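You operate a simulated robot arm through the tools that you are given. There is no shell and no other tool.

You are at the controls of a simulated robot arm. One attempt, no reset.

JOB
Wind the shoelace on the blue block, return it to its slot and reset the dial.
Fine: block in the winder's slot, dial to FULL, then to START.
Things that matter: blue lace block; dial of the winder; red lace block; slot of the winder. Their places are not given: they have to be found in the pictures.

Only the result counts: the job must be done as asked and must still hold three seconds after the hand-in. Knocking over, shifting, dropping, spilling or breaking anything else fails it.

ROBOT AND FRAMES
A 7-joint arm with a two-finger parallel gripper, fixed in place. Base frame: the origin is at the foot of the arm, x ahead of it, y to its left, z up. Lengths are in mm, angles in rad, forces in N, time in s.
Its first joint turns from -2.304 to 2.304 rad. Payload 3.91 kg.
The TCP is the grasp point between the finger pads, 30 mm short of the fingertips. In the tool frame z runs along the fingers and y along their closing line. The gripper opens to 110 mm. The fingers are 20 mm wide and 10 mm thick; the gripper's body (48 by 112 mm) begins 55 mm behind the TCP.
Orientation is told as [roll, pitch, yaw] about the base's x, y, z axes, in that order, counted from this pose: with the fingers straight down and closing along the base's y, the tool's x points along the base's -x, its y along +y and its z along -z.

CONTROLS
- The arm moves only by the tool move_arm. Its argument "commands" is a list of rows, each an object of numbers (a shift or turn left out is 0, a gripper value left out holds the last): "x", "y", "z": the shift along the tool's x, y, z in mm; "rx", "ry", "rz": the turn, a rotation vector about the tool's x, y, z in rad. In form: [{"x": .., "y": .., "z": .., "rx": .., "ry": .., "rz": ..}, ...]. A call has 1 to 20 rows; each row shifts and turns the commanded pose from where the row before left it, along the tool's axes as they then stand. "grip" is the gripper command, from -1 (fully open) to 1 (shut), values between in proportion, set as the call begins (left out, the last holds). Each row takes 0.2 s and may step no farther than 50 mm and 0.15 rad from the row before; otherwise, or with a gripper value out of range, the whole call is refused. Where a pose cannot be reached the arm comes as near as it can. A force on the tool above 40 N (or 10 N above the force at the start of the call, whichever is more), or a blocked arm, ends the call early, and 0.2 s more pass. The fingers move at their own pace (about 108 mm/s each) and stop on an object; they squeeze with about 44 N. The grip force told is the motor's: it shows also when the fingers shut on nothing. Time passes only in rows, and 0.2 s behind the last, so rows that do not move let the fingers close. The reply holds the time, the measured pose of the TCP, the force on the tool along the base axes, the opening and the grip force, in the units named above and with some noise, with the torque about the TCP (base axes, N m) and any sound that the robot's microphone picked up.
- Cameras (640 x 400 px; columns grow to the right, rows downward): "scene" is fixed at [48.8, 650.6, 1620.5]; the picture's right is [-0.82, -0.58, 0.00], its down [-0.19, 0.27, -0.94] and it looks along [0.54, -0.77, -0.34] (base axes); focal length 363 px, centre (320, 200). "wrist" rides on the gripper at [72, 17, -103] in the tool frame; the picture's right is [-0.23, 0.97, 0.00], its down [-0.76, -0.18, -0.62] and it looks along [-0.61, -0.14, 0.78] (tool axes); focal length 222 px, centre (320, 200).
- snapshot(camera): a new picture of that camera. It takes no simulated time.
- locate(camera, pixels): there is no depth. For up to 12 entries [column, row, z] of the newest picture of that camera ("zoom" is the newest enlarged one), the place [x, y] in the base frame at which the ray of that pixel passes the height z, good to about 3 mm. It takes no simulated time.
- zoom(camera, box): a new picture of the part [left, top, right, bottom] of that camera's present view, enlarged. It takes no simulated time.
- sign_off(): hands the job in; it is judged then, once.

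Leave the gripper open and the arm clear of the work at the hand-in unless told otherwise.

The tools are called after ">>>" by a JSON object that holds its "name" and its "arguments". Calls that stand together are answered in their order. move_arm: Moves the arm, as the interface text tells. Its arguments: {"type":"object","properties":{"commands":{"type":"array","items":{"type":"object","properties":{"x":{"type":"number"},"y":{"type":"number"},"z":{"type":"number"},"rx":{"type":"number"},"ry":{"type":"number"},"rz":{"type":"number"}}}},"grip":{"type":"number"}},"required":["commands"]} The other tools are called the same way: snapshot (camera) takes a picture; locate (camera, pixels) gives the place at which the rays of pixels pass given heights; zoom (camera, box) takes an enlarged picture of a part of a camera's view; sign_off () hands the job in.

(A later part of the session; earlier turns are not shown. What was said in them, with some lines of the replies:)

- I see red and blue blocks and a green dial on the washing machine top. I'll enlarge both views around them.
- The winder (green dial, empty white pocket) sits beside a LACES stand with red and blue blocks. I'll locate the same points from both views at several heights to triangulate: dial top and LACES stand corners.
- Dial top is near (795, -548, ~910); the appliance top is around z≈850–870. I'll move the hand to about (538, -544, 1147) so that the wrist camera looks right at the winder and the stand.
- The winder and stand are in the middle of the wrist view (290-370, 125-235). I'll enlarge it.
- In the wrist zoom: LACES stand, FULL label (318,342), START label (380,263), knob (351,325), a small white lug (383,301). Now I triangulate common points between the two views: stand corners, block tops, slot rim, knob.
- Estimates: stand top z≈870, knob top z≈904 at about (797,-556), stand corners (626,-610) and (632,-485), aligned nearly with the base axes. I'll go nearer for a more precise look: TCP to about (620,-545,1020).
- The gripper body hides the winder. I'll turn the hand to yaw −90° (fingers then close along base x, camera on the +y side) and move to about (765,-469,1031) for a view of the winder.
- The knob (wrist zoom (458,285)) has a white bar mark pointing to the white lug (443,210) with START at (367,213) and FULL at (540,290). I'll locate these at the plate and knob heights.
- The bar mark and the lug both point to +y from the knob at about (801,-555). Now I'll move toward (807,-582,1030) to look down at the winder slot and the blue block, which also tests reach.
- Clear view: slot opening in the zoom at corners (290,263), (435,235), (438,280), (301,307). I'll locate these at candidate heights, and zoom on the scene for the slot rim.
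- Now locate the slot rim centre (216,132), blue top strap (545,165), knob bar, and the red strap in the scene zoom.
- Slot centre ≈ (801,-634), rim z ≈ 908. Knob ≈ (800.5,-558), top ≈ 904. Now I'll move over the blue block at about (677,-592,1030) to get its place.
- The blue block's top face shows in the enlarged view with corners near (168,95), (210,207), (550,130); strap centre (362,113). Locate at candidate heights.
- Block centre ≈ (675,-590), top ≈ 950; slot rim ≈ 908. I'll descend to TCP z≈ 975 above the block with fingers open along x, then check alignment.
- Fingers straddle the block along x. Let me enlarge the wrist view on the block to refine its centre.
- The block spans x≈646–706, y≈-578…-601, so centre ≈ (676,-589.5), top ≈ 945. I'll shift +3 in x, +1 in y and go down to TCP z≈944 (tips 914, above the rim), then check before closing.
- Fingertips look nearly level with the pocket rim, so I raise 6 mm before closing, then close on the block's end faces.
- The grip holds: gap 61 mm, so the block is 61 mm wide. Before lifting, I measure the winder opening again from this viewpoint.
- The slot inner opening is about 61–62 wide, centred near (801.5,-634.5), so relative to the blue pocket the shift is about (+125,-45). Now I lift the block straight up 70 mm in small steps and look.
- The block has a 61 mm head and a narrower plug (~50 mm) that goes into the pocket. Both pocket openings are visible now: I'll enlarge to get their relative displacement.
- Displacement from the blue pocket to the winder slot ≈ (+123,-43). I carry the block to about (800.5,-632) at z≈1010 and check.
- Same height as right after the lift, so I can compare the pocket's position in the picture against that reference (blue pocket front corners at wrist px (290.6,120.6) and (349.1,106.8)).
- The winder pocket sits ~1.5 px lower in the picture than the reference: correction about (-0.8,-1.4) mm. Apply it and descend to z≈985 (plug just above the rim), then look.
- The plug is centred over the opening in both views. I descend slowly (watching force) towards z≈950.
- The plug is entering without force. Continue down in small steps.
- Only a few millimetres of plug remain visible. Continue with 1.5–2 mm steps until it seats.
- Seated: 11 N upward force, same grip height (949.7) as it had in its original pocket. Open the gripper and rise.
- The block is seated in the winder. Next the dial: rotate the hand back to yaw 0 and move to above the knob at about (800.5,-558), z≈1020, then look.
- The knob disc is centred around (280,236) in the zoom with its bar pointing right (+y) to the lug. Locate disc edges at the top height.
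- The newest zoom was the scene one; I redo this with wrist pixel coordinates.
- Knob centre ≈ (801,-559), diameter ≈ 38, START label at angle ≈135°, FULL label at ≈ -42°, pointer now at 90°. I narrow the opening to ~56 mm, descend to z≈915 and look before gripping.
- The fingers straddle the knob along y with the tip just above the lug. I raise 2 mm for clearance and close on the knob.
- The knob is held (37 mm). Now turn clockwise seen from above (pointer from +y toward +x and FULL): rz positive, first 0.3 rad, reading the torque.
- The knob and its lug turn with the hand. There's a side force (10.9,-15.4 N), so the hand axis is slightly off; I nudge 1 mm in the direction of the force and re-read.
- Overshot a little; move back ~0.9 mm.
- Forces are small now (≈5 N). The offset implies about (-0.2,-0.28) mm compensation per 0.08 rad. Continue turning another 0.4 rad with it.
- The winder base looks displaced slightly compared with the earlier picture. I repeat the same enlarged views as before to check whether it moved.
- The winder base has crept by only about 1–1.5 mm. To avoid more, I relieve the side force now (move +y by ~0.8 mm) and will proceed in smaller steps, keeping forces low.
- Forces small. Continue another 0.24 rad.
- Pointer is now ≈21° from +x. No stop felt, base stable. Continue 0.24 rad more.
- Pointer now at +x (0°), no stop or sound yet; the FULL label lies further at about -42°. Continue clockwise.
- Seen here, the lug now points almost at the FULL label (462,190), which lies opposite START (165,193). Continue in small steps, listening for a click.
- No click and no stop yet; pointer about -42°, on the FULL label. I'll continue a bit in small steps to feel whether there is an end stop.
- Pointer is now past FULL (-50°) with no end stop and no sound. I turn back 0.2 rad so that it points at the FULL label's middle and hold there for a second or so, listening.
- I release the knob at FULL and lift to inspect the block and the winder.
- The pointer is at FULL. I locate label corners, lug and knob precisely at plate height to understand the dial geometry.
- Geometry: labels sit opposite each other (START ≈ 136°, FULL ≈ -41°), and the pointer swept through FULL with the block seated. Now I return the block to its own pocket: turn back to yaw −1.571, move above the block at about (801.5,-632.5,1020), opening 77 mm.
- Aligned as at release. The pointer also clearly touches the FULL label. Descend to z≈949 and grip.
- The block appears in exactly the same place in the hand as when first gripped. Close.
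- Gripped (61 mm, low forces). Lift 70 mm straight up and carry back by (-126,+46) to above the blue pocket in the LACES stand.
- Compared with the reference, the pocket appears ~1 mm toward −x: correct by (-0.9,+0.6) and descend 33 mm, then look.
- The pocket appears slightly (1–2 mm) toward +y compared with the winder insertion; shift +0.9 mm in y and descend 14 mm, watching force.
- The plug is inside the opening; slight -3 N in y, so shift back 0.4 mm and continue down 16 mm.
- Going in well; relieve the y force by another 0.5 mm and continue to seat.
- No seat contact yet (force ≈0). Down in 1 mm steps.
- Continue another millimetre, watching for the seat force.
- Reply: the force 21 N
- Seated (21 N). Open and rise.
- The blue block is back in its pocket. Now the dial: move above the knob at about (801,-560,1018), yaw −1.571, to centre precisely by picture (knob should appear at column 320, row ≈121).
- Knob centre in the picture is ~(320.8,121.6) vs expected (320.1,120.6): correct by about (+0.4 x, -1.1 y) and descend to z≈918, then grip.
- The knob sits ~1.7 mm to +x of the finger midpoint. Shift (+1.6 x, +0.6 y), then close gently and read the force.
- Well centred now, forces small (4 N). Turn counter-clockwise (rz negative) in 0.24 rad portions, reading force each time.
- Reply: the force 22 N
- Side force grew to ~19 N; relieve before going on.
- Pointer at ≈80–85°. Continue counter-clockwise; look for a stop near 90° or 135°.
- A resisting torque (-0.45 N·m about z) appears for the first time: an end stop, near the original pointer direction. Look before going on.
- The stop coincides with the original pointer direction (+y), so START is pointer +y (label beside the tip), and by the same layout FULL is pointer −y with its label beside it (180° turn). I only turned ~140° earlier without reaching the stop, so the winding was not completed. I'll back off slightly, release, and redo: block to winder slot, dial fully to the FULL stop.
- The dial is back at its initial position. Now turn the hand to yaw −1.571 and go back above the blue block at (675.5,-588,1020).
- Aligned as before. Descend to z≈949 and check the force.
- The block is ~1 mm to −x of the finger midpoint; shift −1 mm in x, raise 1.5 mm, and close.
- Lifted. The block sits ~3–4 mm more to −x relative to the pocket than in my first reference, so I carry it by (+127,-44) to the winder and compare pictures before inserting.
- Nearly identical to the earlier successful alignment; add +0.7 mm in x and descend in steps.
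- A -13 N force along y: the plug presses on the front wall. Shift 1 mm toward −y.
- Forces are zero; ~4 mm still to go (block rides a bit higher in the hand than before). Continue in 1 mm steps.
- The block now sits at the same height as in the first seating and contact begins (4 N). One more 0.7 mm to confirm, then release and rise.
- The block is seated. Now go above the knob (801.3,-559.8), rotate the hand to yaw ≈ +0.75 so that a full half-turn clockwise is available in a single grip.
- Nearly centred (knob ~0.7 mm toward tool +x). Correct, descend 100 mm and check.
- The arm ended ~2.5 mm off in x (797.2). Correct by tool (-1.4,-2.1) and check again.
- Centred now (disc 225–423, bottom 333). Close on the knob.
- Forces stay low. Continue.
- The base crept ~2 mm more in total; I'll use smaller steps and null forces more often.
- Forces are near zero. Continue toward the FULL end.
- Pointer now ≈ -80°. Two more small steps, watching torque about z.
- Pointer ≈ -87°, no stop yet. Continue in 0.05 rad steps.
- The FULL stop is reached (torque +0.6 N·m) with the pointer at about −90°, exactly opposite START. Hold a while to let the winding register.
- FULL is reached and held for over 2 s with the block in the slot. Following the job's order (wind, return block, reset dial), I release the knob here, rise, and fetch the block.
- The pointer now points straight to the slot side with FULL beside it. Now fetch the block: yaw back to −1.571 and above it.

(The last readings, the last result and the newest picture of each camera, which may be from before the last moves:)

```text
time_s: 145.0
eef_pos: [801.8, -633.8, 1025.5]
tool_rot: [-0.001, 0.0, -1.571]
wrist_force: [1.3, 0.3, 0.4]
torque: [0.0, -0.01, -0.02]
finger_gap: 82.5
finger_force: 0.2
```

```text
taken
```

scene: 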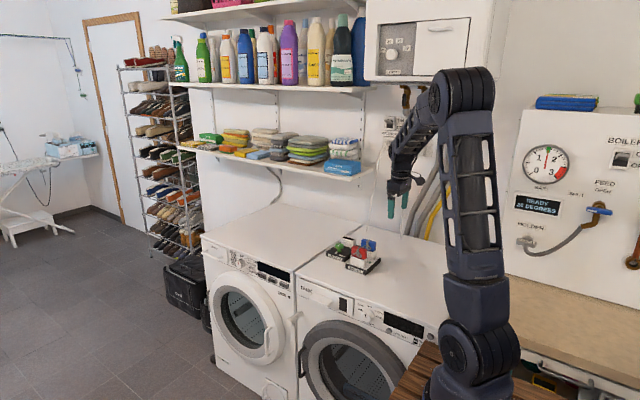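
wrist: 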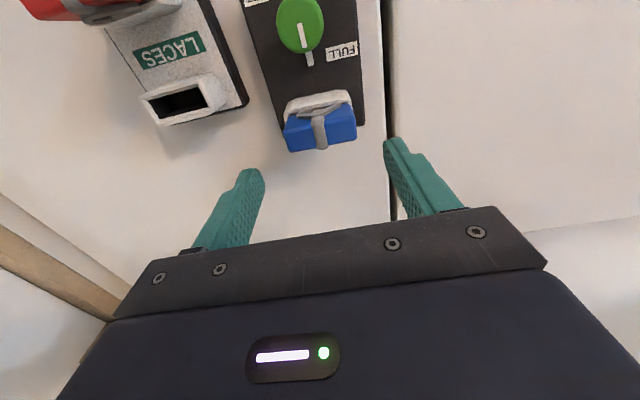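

Block at (283–357, 103–152) in the picture as in the earlier pickup. Descend 76 mm and check.

>>> {"name": "move_arm", "arguments": {"commands": [{"z": 25}, {"z": 25}, {"z": 20}, {"z": 5}, {}, {}]}}

>>> {"name": "snapshot", "arguments": {"camera": "wrist"}}

```text
time_s: 146.4
eef_pos: [803.4, -634.2, 949.8]
tool_rot: [0.0, -0.002, -1.569]
wrist_force: [0.0, 0.2, 1.3]
torque: [-0.01, 0.02, -0.03]
finger_gap: 82.3
finger_force: 0.0
```

```text
taken
```

wrist: 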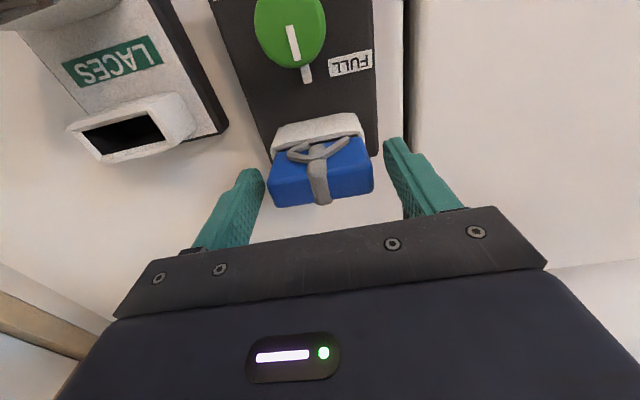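

Aligned. Close, lift 70 mm, and carry back to the blue pocket by (-126.8,+46).

>>> {"name": "move_arm", "arguments": {"commands": [{}, {}, {}], "grip": 0.3}}

>>> {"name": "move_arm", "arguments": {"commands": [{"z": -5}, {"z": -10}, {"z": -15}, {"z": -20}, {"z": -20}, {}, {"x": 11.5, "y": -31.7}, {"x": 11.5, "y": -31.7}, {"x": 11.5, "y": -31.7}, {"x": 11.5, "y": -31.7}, {}, {}, {}], "grip": 0.3}}

>>> {"name": "zoom", "arguments": {"camera": "wrist", "box": [270, 80, 510, 180]}}

>>> {"name": "zoom", "arguments": {"camera": "scene", "box": [325, 205, 405, 255]}}

```text
time_s: 147.2
eef_pos: [803.4, -632.9, 950.0]
tool_rot: [0.001, 0.0, -1.571]
wrist_force: [0.4, 0.0, -1.0]
torque: [0.01, -0.02, -0.02]
finger_gap: 61.6
finger_force: 44.4
```

```text
time_s: 150.0
eef_pos: [674.9, -587.1, 1020.2]
tool_rot: [0.0, -0.001, -1.571]
wrist_force: [-0.8, 0.0, 0.0]
torque: [0.01, 0.0, 0.01]
finger_gap: 61.5
finger_force: 44.1
```

```text
2.67 times, centred on (390, 130) of wrist
```

zoom: 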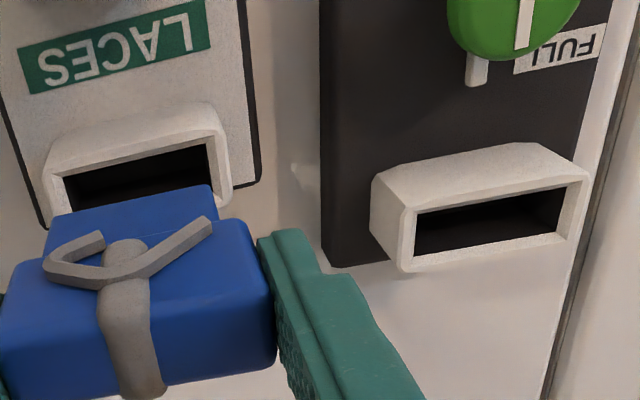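

```text
8.00 times, centred on (365, 230) of scene
```

zoom: 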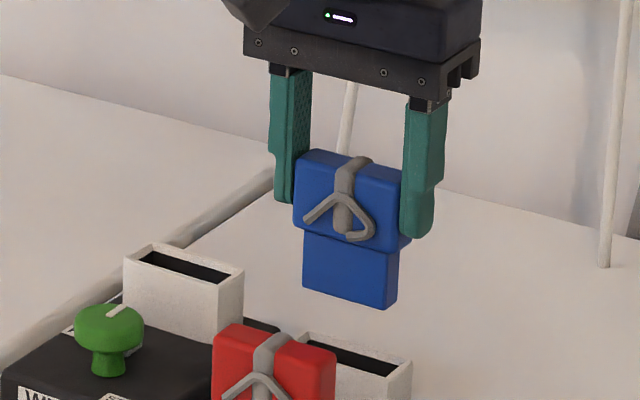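

The pocket appears ~11 px right and ~4 px lower than in the reference: correct by (+1.6 x, −1.4 y), descend 33 mm, and look.

>>> {"name": "move_arm", "arguments": {"commands": [{"x": -1.4, "y": 1.6, "z": 10}, {"z": 12}, {"z": 11}, {}, {}], "grip": 0.3}}

>>> {"name": "zoom", "arguments": {"camera": "wrist", "box": [250, 80, 410, 180]}}

>>> {"name": "zoom", "arguments": {"camera": "scene", "box": [345, 220, 393, 250]}}

```text
time_s: 151.2
eef_pos: [676.9, -589.3, 986.3]
tool_rot: [0.001, 0.0, -1.572]
wrist_force: [0.0, 1.1, -1.6]
torque: [0.05, 0.01, 0.02]
finger_gap: 61.5
finger_force: 44.6
```

```text
4.00 times, centred on (330, 130) of wrist
```

zoom: 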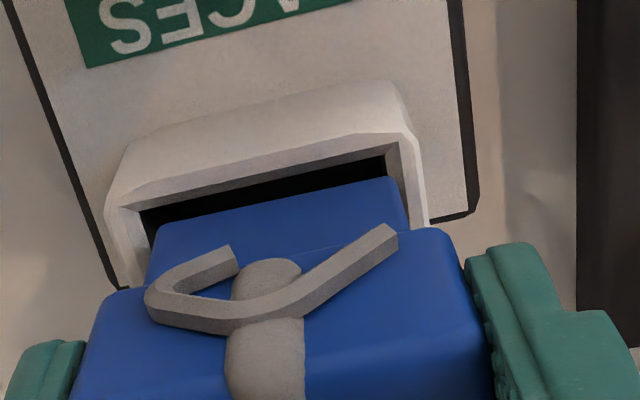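

```text
13.33 times, centred on (369, 235) of scene
```

zoom: 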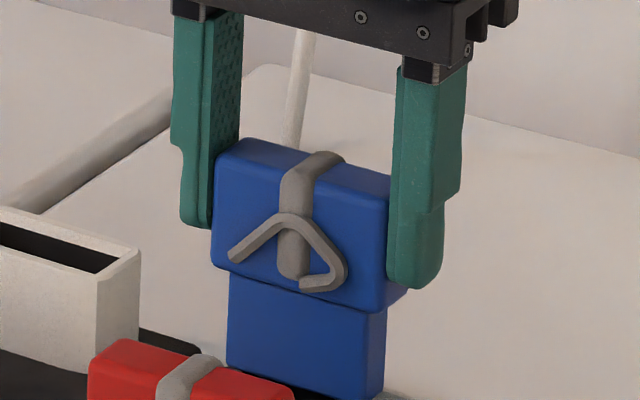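

Slightly too far +x: shift −1.1 mm and descend in steps.

>>> {"name": "move_arm", "arguments": {"commands": [{"y": -1.1, "z": 3}, {"z": 4}, {"z": 4}, {"z": 4}, {}, {}], "grip": 0.3}}

>>> {"name": "zoom", "arguments": {"camera": "wrist", "box": [250, 80, 410, 180]}}

>>> {"name": "zoom", "arguments": {"camera": "scene", "box": [345, 225, 393, 255]}}

```text
time_s: 152.6
eef_pos: [676.0, -588.5, 971.0]
tool_rot: [0.001, 0.001, -1.571]
wrist_force: [0.1, 0.2, -1.1]
torque: [0.0, 0.04, 0.02]
finger_gap: 61.3
finger_force: 43.6
```

```text
4.00 times, centred on (330, 130) of wrist
```

zoom: 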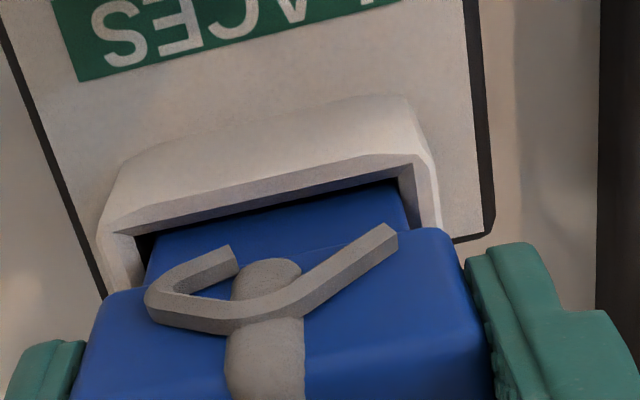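

```text
13.33 times, centred on (369, 240) of scene
```

zoom: 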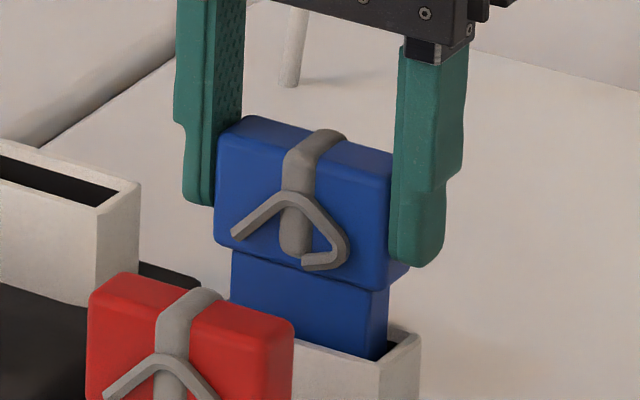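

The plug is entering with no force. Continue down.

>>> {"name": "move_arm", "arguments": {"commands": [{"z": 4}, {"z": 4}, {"z": 4}, {"z": 3}, {}], "grip": 0.3}}

```text
time_s: 153.8
eef_pos: [676.9, -588.7, 957.4]
tool_rot: [0.001, 0.0, -1.569]
wrist_force: [-3.0, -1.2, 0.3]
torque: [-0.06, 0.07, -0.04]
finger_gap: 61.1
finger_force: 44.3
```

>>> {"name": "move_arm", "arguments": {"commands": [{"y": -0.2, "z": 2}, {"z": 2}, {"z": 1.5}, {}, {}], "grip": 0.3}}

>>> {"name": "zoom", "arguments": {"camera": "scene", "box": [345, 225, 393, 255]}}

```text
time_s: 155.0
eef_pos: [676.6, -588.9, 951.0]
tool_rot: [0.001, 0.001, -1.571]
wrist_force: [-4.1, 0.4, 1.2]
torque: [0.05, 0.13, 0.05]
finger_gap: 61.5
finger_force: 43.9
```

```text
13.33 times, centred on (369, 240) of scene
```

zoom: 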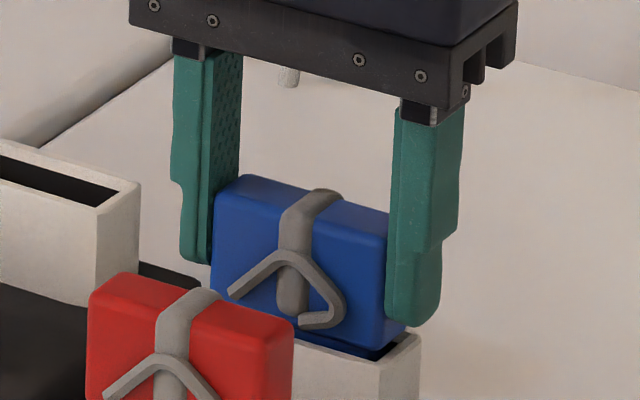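

Not quite seated (seated top-left corner was at row ≈180; now 174). Down 1 mm at a time.

>>> {"name": "move_arm", "arguments": {"commands": [{"z": 1, "y": -0.2}, {}, {}]}}

>>> {"name": "move_arm", "arguments": {"commands": [{"z": 1}, {}, {}]}}

```text
time_s: 155.8
eef_pos: [675.3, -589.8, 951.1]
tool_rot: [0.001, -0.001, -1.571]
wrist_force: [-0.4, -0.4, -1.0]
torque: [-0.03, 0.02, 0.0]
finger_gap: 61.3
finger_force: 44.1
```

```text
time_s: 156.6
eef_pos: [676.3, -590.4, 950.1]
tool_rot: [0.0, 0.0, -1.57]
wrist_force: [3.8, -4.8, 20.2]
torque: [-0.12, 0.24, -0.02]
finger_gap: 61.4
finger_force: 44.2
```

Seated (20 N). Release and rise, then check.

>>> {"name": "move_arm", "arguments": {"commands": [{}, {}, {}], "grip": -0.4}}

>>> {"name": "move_arm", "arguments": {"commands": [{"z": -15}, {"z": -25}, {"z": -30}, {}]}}

>>> {"name": "zoom", "arguments": {"camera": "scene", "box": [325, 230, 390, 275]}}

```text
time_s: 157.4
eef_pos: [676.1, -588.5, 948.8]
tool_rot: [0.0, 0.0, -1.569]
wrist_force: [0.3, -0.8, -0.6]
torque: [-0.02, -0.02, 0.0]
finger_gap: 77.1
finger_force: 0.1
```

```text
time_s: 158.4
eef_pos: [675.8, -589.2, 1020.1]
tool_rot: [0.001, 0.001, -1.572]
wrist_force: [-0.3, -0.8, -0.2]
torque: [0.02, 0.0, 0.0]
finger_gap: 77.0
finger_force: 0.0
```

```text
8.89 times, centred on (358, 252) of scene
```

zoom: 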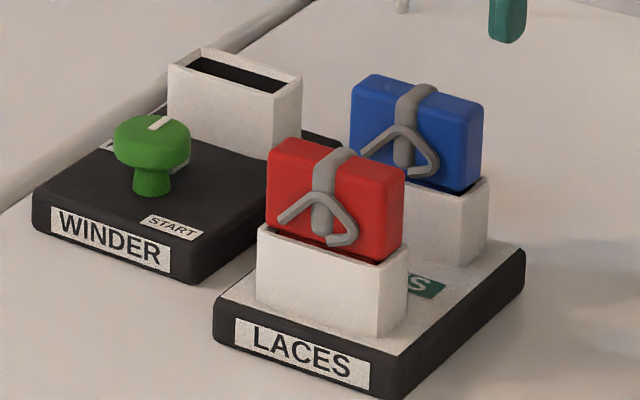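

The blue block is home. Now to the dial: move above the knob (≈803.5,-559), and turn the hand to yaw −2.39 for a full counter-clockwise half-turn.

>>> {"name": "move_arm", "arguments": {"commands": [{"x": 7.5, "y": 32}, {"x": 7.5, "y": 32}, {"x": 7.5, "y": 32}, {"x": 7.5, "y": 31.5}, {"rz": 0.1363}, {"rz": 0.1363}, {"rz": 0.1363}, {"rz": 0.1363}, {"rz": 0.1363}, {"rz": 0.1363}, {}, {}, {}], "grip": -0.02}}

>>> {"name": "zoom", "arguments": {"camera": "wrist", "box": [256, 80, 384, 160]}}

```text
time_s: 161.2
eef_pos: [803.5, -559.8, 1019.7]
tool_rot: [-0.001, 0.0, -2.389]
wrist_force: [0.4, 0.1, 0.0]
torque: [0.0, -0.01, 0.0]
finger_gap: 56.2
finger_force: 0.1
```

```text
5.00 times, centred on (320, 120) of wrist
```

zoom: 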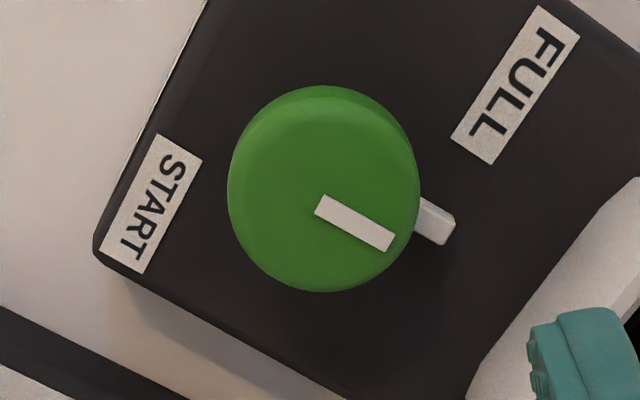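

>>> {"name": "move_arm", "arguments": {"commands": [{"x": 0.8, "y": 1.2, "z": 25}, {"z": 25}, {"z": 25}, {"z": 25}, {}, {}]}}

>>> {"name": "zoom", "arguments": {"camera": "wrist", "box": [240, 100, 400, 220]}}

```text
time_s: 162.6
eef_pos: [805.4, -558.8, 919.2]
tool_rot: [0.0, -0.002, -2.39]
wrist_force: [0.4, -0.5, 0.8]
torque: [0.02, 0.01, -0.01]
finger_gap: 55.9
finger_force: 0.1
```

```text
3.33 times, centred on (320, 160) of wrist
```

zoom: 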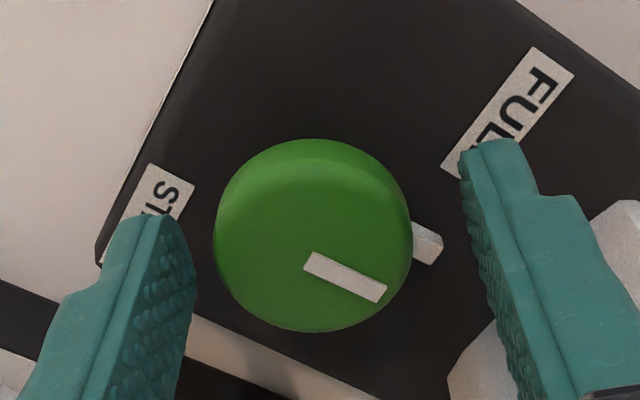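

Knob ~1.6 mm toward tool −y: correct and grip.

>>> {"name": "move_arm", "arguments": {"commands": [{"x": 0.2, "y": -1.5}, {}, {}]}}

>>> {"name": "zoom", "arguments": {"camera": "wrist", "box": [240, 100, 400, 220]}}

>>> {"name": "move_arm", "arguments": {"commands": [{}, {}, {}, {}], "grip": 0.6}}

```text
time_s: 163.4
eef_pos: [803.8, -560.0, 919.5]
tool_rot: [0.0, -0.001, -2.389]
wrist_force: [0.5, 0.6, 0.6]
torque: [0.0, 0.01, 0.01]
finger_gap: 56.1
finger_force: 0.0
```

```text
3.33 times, centred on (320, 160) of wrist
```

zoom: 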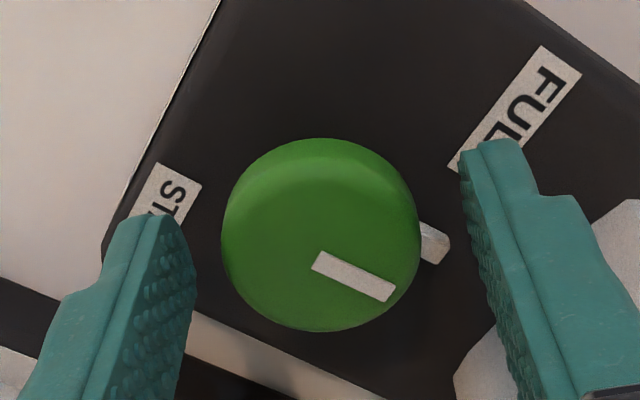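

```text
time_s: 164.4
eef_pos: [803.7, -559.7, 920.0]
tool_rot: [-0.001, -0.001, -2.39]
wrist_force: [0.7, -1.1, 0.2]
torque: [0.02, -0.08, 0.01]
finger_gap: 36.9
finger_force: 44.2
```

Very well centred (forces ≈1 N). Turn counter-clockwise in 0.16–0.24 rad portions.

>>> {"name": "move_arm", "arguments": {"commands": [{"rz": -0.08}, {"rz": -0.08}, {"rz": -0.08}, {}, {}]}}

```text
time_s: 165.6
eef_pos: [804.4, -558.9, 919.3]
tool_rot: [0.001, 0.0, -2.148]
wrist_force: [4.5, -7.2, 3.8]
torque: [-0.39, 0.02, 0.02]
finger_gap: 37.1
finger_force: 44.3
```

>>> {"name": "move_arm", "arguments": {"commands": [{"rz": -0.08, "x": -0.15, "y": 0.35}, {"rz": -0.08, "x": -0.05, "y": 0.1}, {}, {}]}}

```text
time_s: 166.6
eef_pos: [803.2, -560.1, 918.6]
tool_rot: [0.001, 0.001, -1.988]
wrist_force: [3.2, -3.3, -0.2]
torque: [0.1, -0.16, -0.02]
finger_gap: 37.0
finger_force: 43.9
```

>>> {"name": "move_arm", "arguments": {"commands": [{"rz": -0.08, "x": -0.1, "y": 0.2}, {"rz": -0.08, "x": -0.05, "y": 0.1}, {}, {}]}}

```text
time_s: 167.6
eef_pos: [804.4, -559.4, 921.0]
tool_rot: [-0.003, 0.002, -1.828]
wrist_force: [-3.3, 2.0, 0.5]
torque: [-0.1, 0.1, 0.01]
finger_gap: 37.0
finger_force: 44.2
```

>>> {"name": "move_arm", "arguments": {"commands": [{"rz": -0.08, "x": 0.05, "y": -0.05}, {"rz": -0.08, "x": 0, "y": 0.05}, {"rz": -0.08, "x": 0, "y": 0.05}, {}, {}]}}

```text
time_s: 168.8
eef_pos: [803.1, -560.5, 919.5]
tool_rot: [0.0, 0.0, -1.589]
wrist_force: [-8.8, 8.7, -0.1]
torque: [0.64, 0.11, 0.02]
finger_gap: 37.0
finger_force: 44.1
```

>>> {"name": "move_arm", "arguments": {"commands": [{"rz": -0.06, "x": 0.35, "y": -0.35}, {"rz": -0.08, "x": 0.05, "y": -0.05}, {}, {}]}}

```text
time_s: 169.8
eef_pos: [804.2, -559.8, 918.9]
tool_rot: [-0.001, -0.001, -1.449]
wrist_force: [-6.0, 0.1, 0.5]
torque: [-0.3, 0.09, -0.05]
finger_gap: 36.9
finger_force: 44.3
```

>>> {"name": "move_arm", "arguments": {"commands": [{"rz": -0.08, "x": 0, "y": -0.3}, {"rz": -0.08, "x": 0.05, "y": -0.05}, {}, {}]}}

```text
time_s: 170.8
eef_pos: [803.3, -559.5, 918.1]
tool_rot: [0.0, 0.001, -1.291]
wrist_force: [-0.4, -10.0, 0.3]
torque: [-0.2, -0.02, 0.02]
finger_gap: 37.0
finger_force: 43.6
```

>>> {"name": "move_arm", "arguments": {"commands": [{"rz": -0.05, "x": -0.4, "y": -0.1}, {"rz": -0.08}, {}, {}]}}

```text
time_s: 171.8
eef_pos: [804.3, -558.2, 919.3]
tool_rot: [0.002, 0.0, -1.159]
wrist_force: [2.6, -10.4, 1.1]
torque: [-0.25, -0.13, 0.01]
finger_gap: 37.1
finger_force: 43.9
```

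>>> {"name": "move_arm", "arguments": {"commands": [{"rz": -0.05, "x": -0.45, "y": -0.1}, {"rz": -0.08}, {}, {}]}}

```text
time_s: 172.8
eef_pos: [803.7, -560.2, 918.3]
tool_rot: [0.0, 0.001, -1.03]
wrist_force: [-5.1, 1.2, 2.2]
torque: [0.28, 0.42, 0.01]
finger_gap: 36.8
finger_force: 44.1
```

>>> {"name": "move_arm", "arguments": {"commands": [{"rz": -0.08, "x": 0.1, "y": -0.15}, {"rz": -0.08}, {}, {}]}}

```text
time_s: 173.8
eef_pos: [804.5, -559.1, 918.7]
tool_rot: [0.0, 0.002, -0.87]
wrist_force: [-8.7, 7.3, 3.6]
torque: [0.31, 0.35, 0.0]
finger_gap: 36.9
finger_force: 43.6
```

>>> {"name": "move_arm", "arguments": {"commands": [{"rz": -0.06, "x": 0.45, "y": -0.1}, {"rz": -0.08}, {}, {}]}}

```text
time_s: 174.8
eef_pos: [803.8, -558.8, 920.0]
tool_rot: [-0.001, 0.0, -0.73]
wrist_force: [-6.8, 7.5, 0.3]
torque: [-0.03, -0.02, 0.03]
finger_gap: 37.2
finger_force: 43.9
```

>>> {"name": "move_arm", "arguments": {"commands": [{"rz": -0.06, "x": 0.4, "y": 0.05}, {"rz": -0.08}, {}, {}]}}

```text
time_s: 175.8
eef_pos: [803.2, -559.2, 919.6]
tool_rot: [0.002, 0.001, -0.589]
wrist_force: [-0.4, -4.1, -0.1]
torque: [-0.41, -0.27, 0.02]
finger_gap: 37.2
finger_force: 43.7
```

>>> {"name": "move_arm", "arguments": {"commands": [{"rz": -0.08, "x": -0.1, "y": -0.15}, {"rz": -0.08}, {}, {}]}}

```text
time_s: 176.8
eef_pos: [803.2, -560.5, 918.9]
tool_rot: [0.001, 0.001, -0.429]
wrist_force: [5.4, -8.3, -0.5]
torque: [-0.08, -0.03, 0.0]
finger_gap: 37.1
finger_force: 44.1
```

>>> {"name": "move_arm", "arguments": {"commands": [{"rz": -0.06, "x": -0.35, "y": -0.25}, {"rz": -0.08}, {}, {}]}}

>>> {"name": "zoom", "arguments": {"camera": "scene", "box": [325, 230, 390, 275]}}

```text
time_s: 177.8
eef_pos: [803.4, -560.4, 919.0]
tool_rot: [0.0, 0.0, -0.289]
wrist_force: [-2.5, -9.2, 5.3]
torque: [0.0, 0.39, -0.03]
finger_gap: 37.3
finger_force: 43.8
```

```text
8.89 times, centred on (358, 252) of scene
```

zoom: 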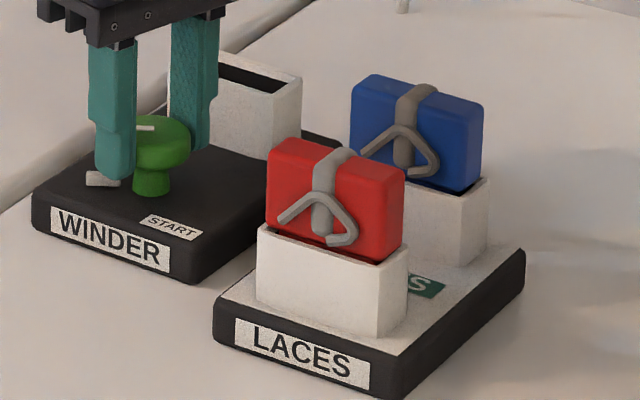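

The base has not moved further. Continue.

>>> {"name": "move_arm", "arguments": {"commands": [{"rz": -0.06, "x": 0, "y": -0.4}, {"rz": -0.08}, {}, {}]}}

```text
time_s: 178.8
eef_pos: [802.8, -558.5, 919.2]
tool_rot: [0.0, -0.002, -0.15]
wrist_force: [6.9, -12.2, 8.1]
torque: [-0.3, -0.38, -0.02]
finger_gap: 36.9
finger_force: 44.2
```

>>> {"name": "move_arm", "arguments": {"commands": [{"x": -0.4, "y": -0.5, "z": -0.4}, {}, {}]}}

```text
time_s: 179.6
eef_pos: [803.2, -560.6, 919.4]
tool_rot: [0.001, 0.0, -0.15]
wrist_force: [2.2, -2.0, 8.3]
torque: [0.05, -0.19, 0.0]
finger_gap: 37.1
finger_force: 43.9
```

>>> {"name": "move_arm", "arguments": {"commands": [{"rz": -0.08, "x": -0.1, "y": -0.1, "z": -0.3}, {"rz": -0.08}, {}, {}]}}

```text
time_s: 180.6
eef_pos: [802.9, -560.3, 918.3]
tool_rot: [0.0, 0.002, 0.009]
wrist_force: [-4.5, 4.1, 0.4]
torque: [0.17, 0.13, 0.0]
finger_gap: 37.2
finger_force: 44.2
```

>>> {"name": "move_arm", "arguments": {"commands": [{"rz": -0.08, "x": 0.2, "y": 0.2}, {"rz": -0.08}, {}, {}]}}

```text
time_s: 181.6
eef_pos: [803.1, -561.0, 918.1]
tool_rot: [-0.001, 0.001, 0.169]
wrist_force: [-4.5, -0.5, -0.8]
torque: [0.09, -0.12, 0.01]
finger_gap: 37.2
finger_force: 44.4
```

>>> {"name": "move_arm", "arguments": {"commands": [{"rz": -0.08, "x": 0.2, "y": 0.0}, {"rz": -0.08}, {}, {}]}}

```text
time_s: 182.6
eef_pos: [802.6, -560.7, 918.5]
tool_rot: [0.001, 0.0, 0.33]
wrist_force: [-0.7, -2.4, 0.2]
torque: [-0.22, 0.45, 0.02]
finger_gap: 37.2
finger_force: 43.6
```

>>> {"name": "move_arm", "arguments": {"commands": [{"rz": -0.08, "x": 0.05, "y": -0.1}, {"rz": -0.08}, {}, {}]}}

```text
time_s: 183.6
eef_pos: [802.9, -559.7, 919.0]
tool_rot: [-0.001, 0.001, 0.492]
wrist_force: [1.7, -2.2, 0.2]
torque: [0.08, -0.21, -0.01]
finger_gap: 37.2
finger_force: 44.0
```

Near the START side. Continue with care for the stop torque.

>>> {"name": "move_arm", "arguments": {"commands": [{"rz": -0.07, "x": 0, "y": -0.1}, {"rz": -0.07}, {}, {}]}}

>>> {"name": "move_arm", "arguments": {"commands": [{"rz": -0.05}, {}, {}]}}

```text
time_s: 184.6
eef_pos: [803.3, -559.5, 918.7]
tool_rot: [0.002, 0.0, 0.63]
wrist_force: [1.7, 5.1, 0.2]
torque: [0.17, 0.1, 0.01]
finger_gap: 37.1
finger_force: 43.8
```

```text
time_s: 185.4
eef_pos: [803.0, -560.0, 919.1]
tool_rot: [0.001, 0.0, 0.679]
wrist_force: [1.8, 9.0, 0.0]
torque: [0.19, -0.05, -0.02]
finger_gap: 36.8
finger_force: 43.7
```

>>> {"name": "move_arm", "arguments": {"commands": [{"rz": -0.05, "x": -0.2, "y": 0.35}, {}, {}]}}

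>>> {"name": "zoom", "arguments": {"camera": "scene", "box": [325, 230, 390, 275]}}

```text
time_s: 186.2
eef_pos: [802.7, -559.8, 919.3]
tool_rot: [0.0, -0.002, 0.729]
wrist_force: [1.5, 7.6, 0.1]
torque: [0.19, 0.49, -0.12]
finger_gap: 37.2
finger_force: 44.0
```

```text
8.89 times, centred on (358, 252) of scene
```

zoom: 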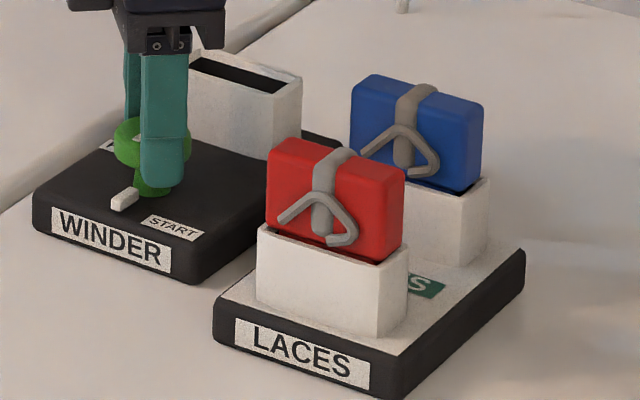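

The torque starts to build (-0.12). Two more 0.04 rad steps to press against the START stop.

>>> {"name": "move_arm", "arguments": {"commands": [{"rz": -0.04, "y": 0.2}, {}, {}]}}

>>> {"name": "move_arm", "arguments": {"commands": [{"rz": -0.04}, {}, {}]}}

```text
time_s: 187.0
eef_pos: [802.9, -560.5, 919.3]
tool_rot: [0.0, 0.0, 0.767]
wrist_force: [-8.1, 3.8, 0.2]
torque: [-0.16, 0.38, -0.52]
finger_gap: 37.2
finger_force: 43.7
```

```text
time_s: 187.8
eef_pos: [803.2, -560.8, 919.6]
tool_rot: [0.0, 0.0, 0.808]
wrist_force: [-8.5, 5.7, -0.4]
torque: [0.02, 0.3, -0.56]
finger_gap: 37.1
finger_force: 43.8
```

At the START stop (torque -0.55 N·m). Relieve the small side force and release the knob.

>>> {"name": "move_arm", "arguments": {"commands": [{"x": 0.05, "y": 0.35, "rz": 0.015}, {}, {}]}}

>>> {"name": "move_arm", "arguments": {"commands": [{}, {}, {}], "grip": -0.02}}

>>> {"name": "move_arm", "arguments": {"commands": [{"z": -25}, {"z": -40}, {"z": -40}, {}]}}

>>> {"name": "zoom", "arguments": {"camera": "wrist", "box": [256, 70, 400, 160]}}

>>> {"name": "zoom", "arguments": {"camera": "scene", "box": [325, 230, 390, 275]}}

```text
time_s: 188.6
eef_pos: [802.1, -559.8, 920.0]
tool_rot: [0.002, 0.0, 0.793]
wrist_force: [3.9, 0.2, 0.1]
torque: [-0.25, -0.2, -0.03]
finger_gap: 36.9
finger_force: 44.2
```

```text
time_s: 189.4
eef_pos: [802.7, -560.1, 920.4]
tool_rot: [-0.001, 0.0, 0.795]
wrist_force: [0.8, 0.1, -1.1]
torque: [-0.01, 0.03, -0.01]
finger_gap: 56.2
finger_force: 0.1
```

```text
time_s: 190.4
eef_pos: [802.6, -561.6, 1027.2]
tool_rot: [-0.002, 0.0, 0.794]
wrist_force: [0.4, -0.3, -0.2]
torque: [0.03, 0.0, 0.0]
finger_gap: 56.0
finger_force: 0.0
```

```text
4.44 times, centred on (328, 115) of wrist
```

zoom: 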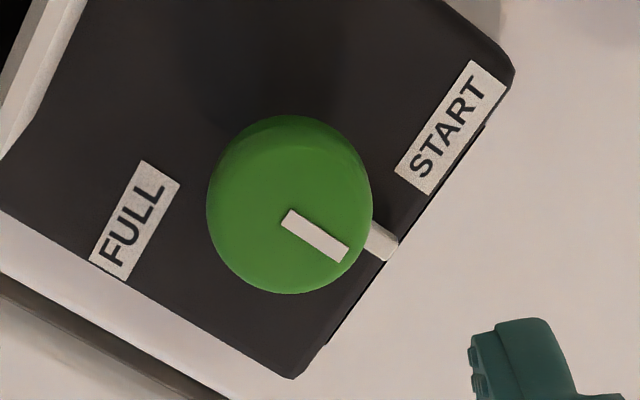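

```text
8.89 times, centred on (358, 252) of scene
```

zoom: 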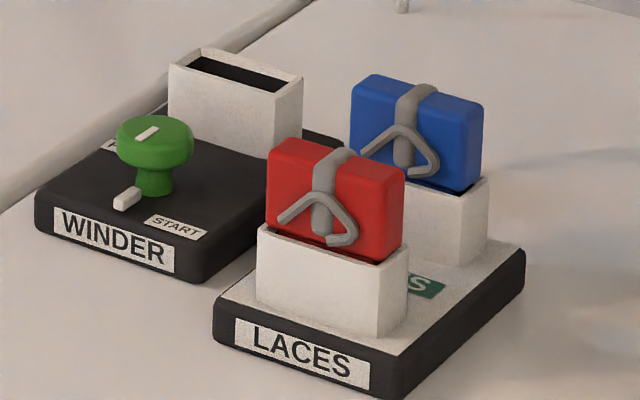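

The dial is at START as initially, the blue block is home. Move the arm up and clear, gripper fully open.

>>> {"name": "move_arm", "arguments": {"commands": [{"z": -45}, {"z": -45}, {"z": -45}, {"z": -45}, {"x": 25, "y": 20}, {"x": 25, "y": 25}, {"x": 25, "y": 25}, {"x": 25, "y": 25}, {}, {}], "grip": -1}}

>>> {"name": "snapshot", "arguments": {"camera": "scene"}}

>>> {"name": "zoom", "arguments": {"camera": "scene", "box": [335, 230, 383, 260]}}

>>> {"name": "zoom", "arguments": {"camera": "scene", "box": [325, 230, 390, 275]}}

```text
time_s: 192.6
eef_pos: [665.2, -565.5, 1205.9]
tool_rot: [0.001, 0.0, 0.792]
wrist_force: [-0.1, -0.6, -0.2]
torque: [0.0, 0.01, -0.02]
finger_gap: 110.0
finger_force: 0.1
```

```text
taken
```

scene: 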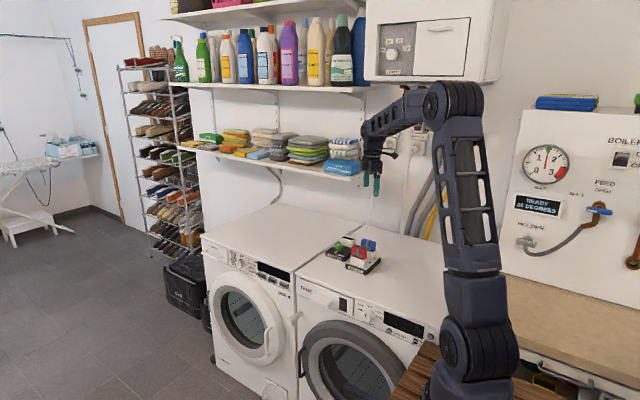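

```text
13.33 times, centred on (359, 245) of scene
```

zoom: 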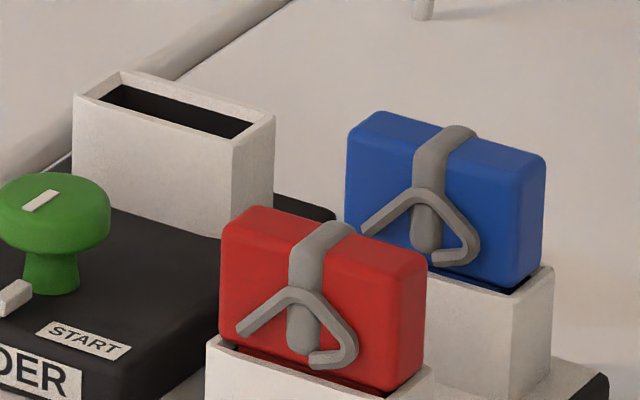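

```text
8.89 times, centred on (358, 252) of scene
```

zoom: 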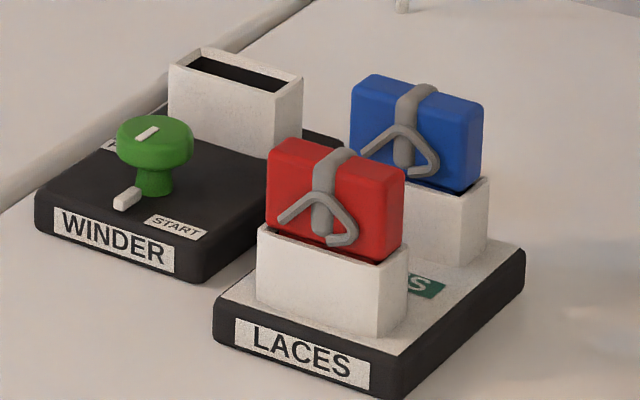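

>>> {"name": "snapshot", "arguments": {"camera": "wrist"}}

>>> {"name": "zoom", "arguments": {"camera": "scene", "box": [356, 236, 380, 251]}}

```text
taken
```

wrist: 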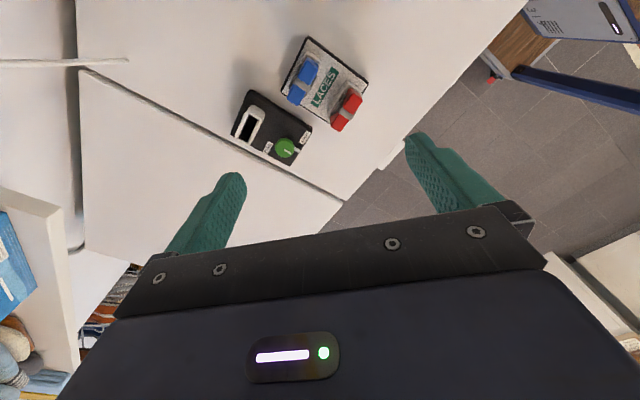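

```text
16.00 times, centred on (368, 244) of scene
```

zoom: 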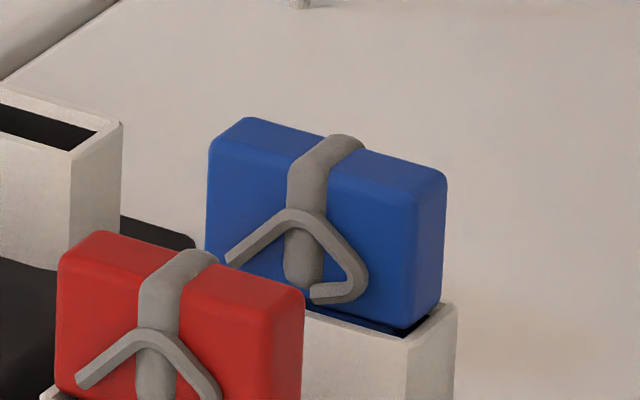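

The blue block is seated in its own pocket, red is untouched, the dial is back at START after reaching FULL with the block in the slot, and the arm is clear with the gripper open. Handing in.

>>> {"name": "sign_off", "arguments": {}}

```text
The job is handed in.
```

I handed the job in: the blue block was wound, it is back in its own slot on the LACES stand, and the dial is at START. I have no result back yet.

- **Winding:** my first turn stopped about 40° short of FULL, because I took the FULL label itself as the end position. I only saw this after returning the block, so I put it back in the winder's slot. I then turned the dial to the FULL end stop and held it there for over 2 seconds. No sound or visible change confirmed the winding, so I am relying on the block being seated and the dial being at the stop.
- **Order:** I returned the block first and then turned the dial to START, as the job line reads.
- **Winder position:** turning the dial moved the winder a few millimetres. In the last pictures it sits about 2 mm from where it started. If that counts as shifting something, it could matter.
- **Rest of the scene:** the LACES stand and red block look unmoved in the last pictures. The arm is clear and the gripper is open.
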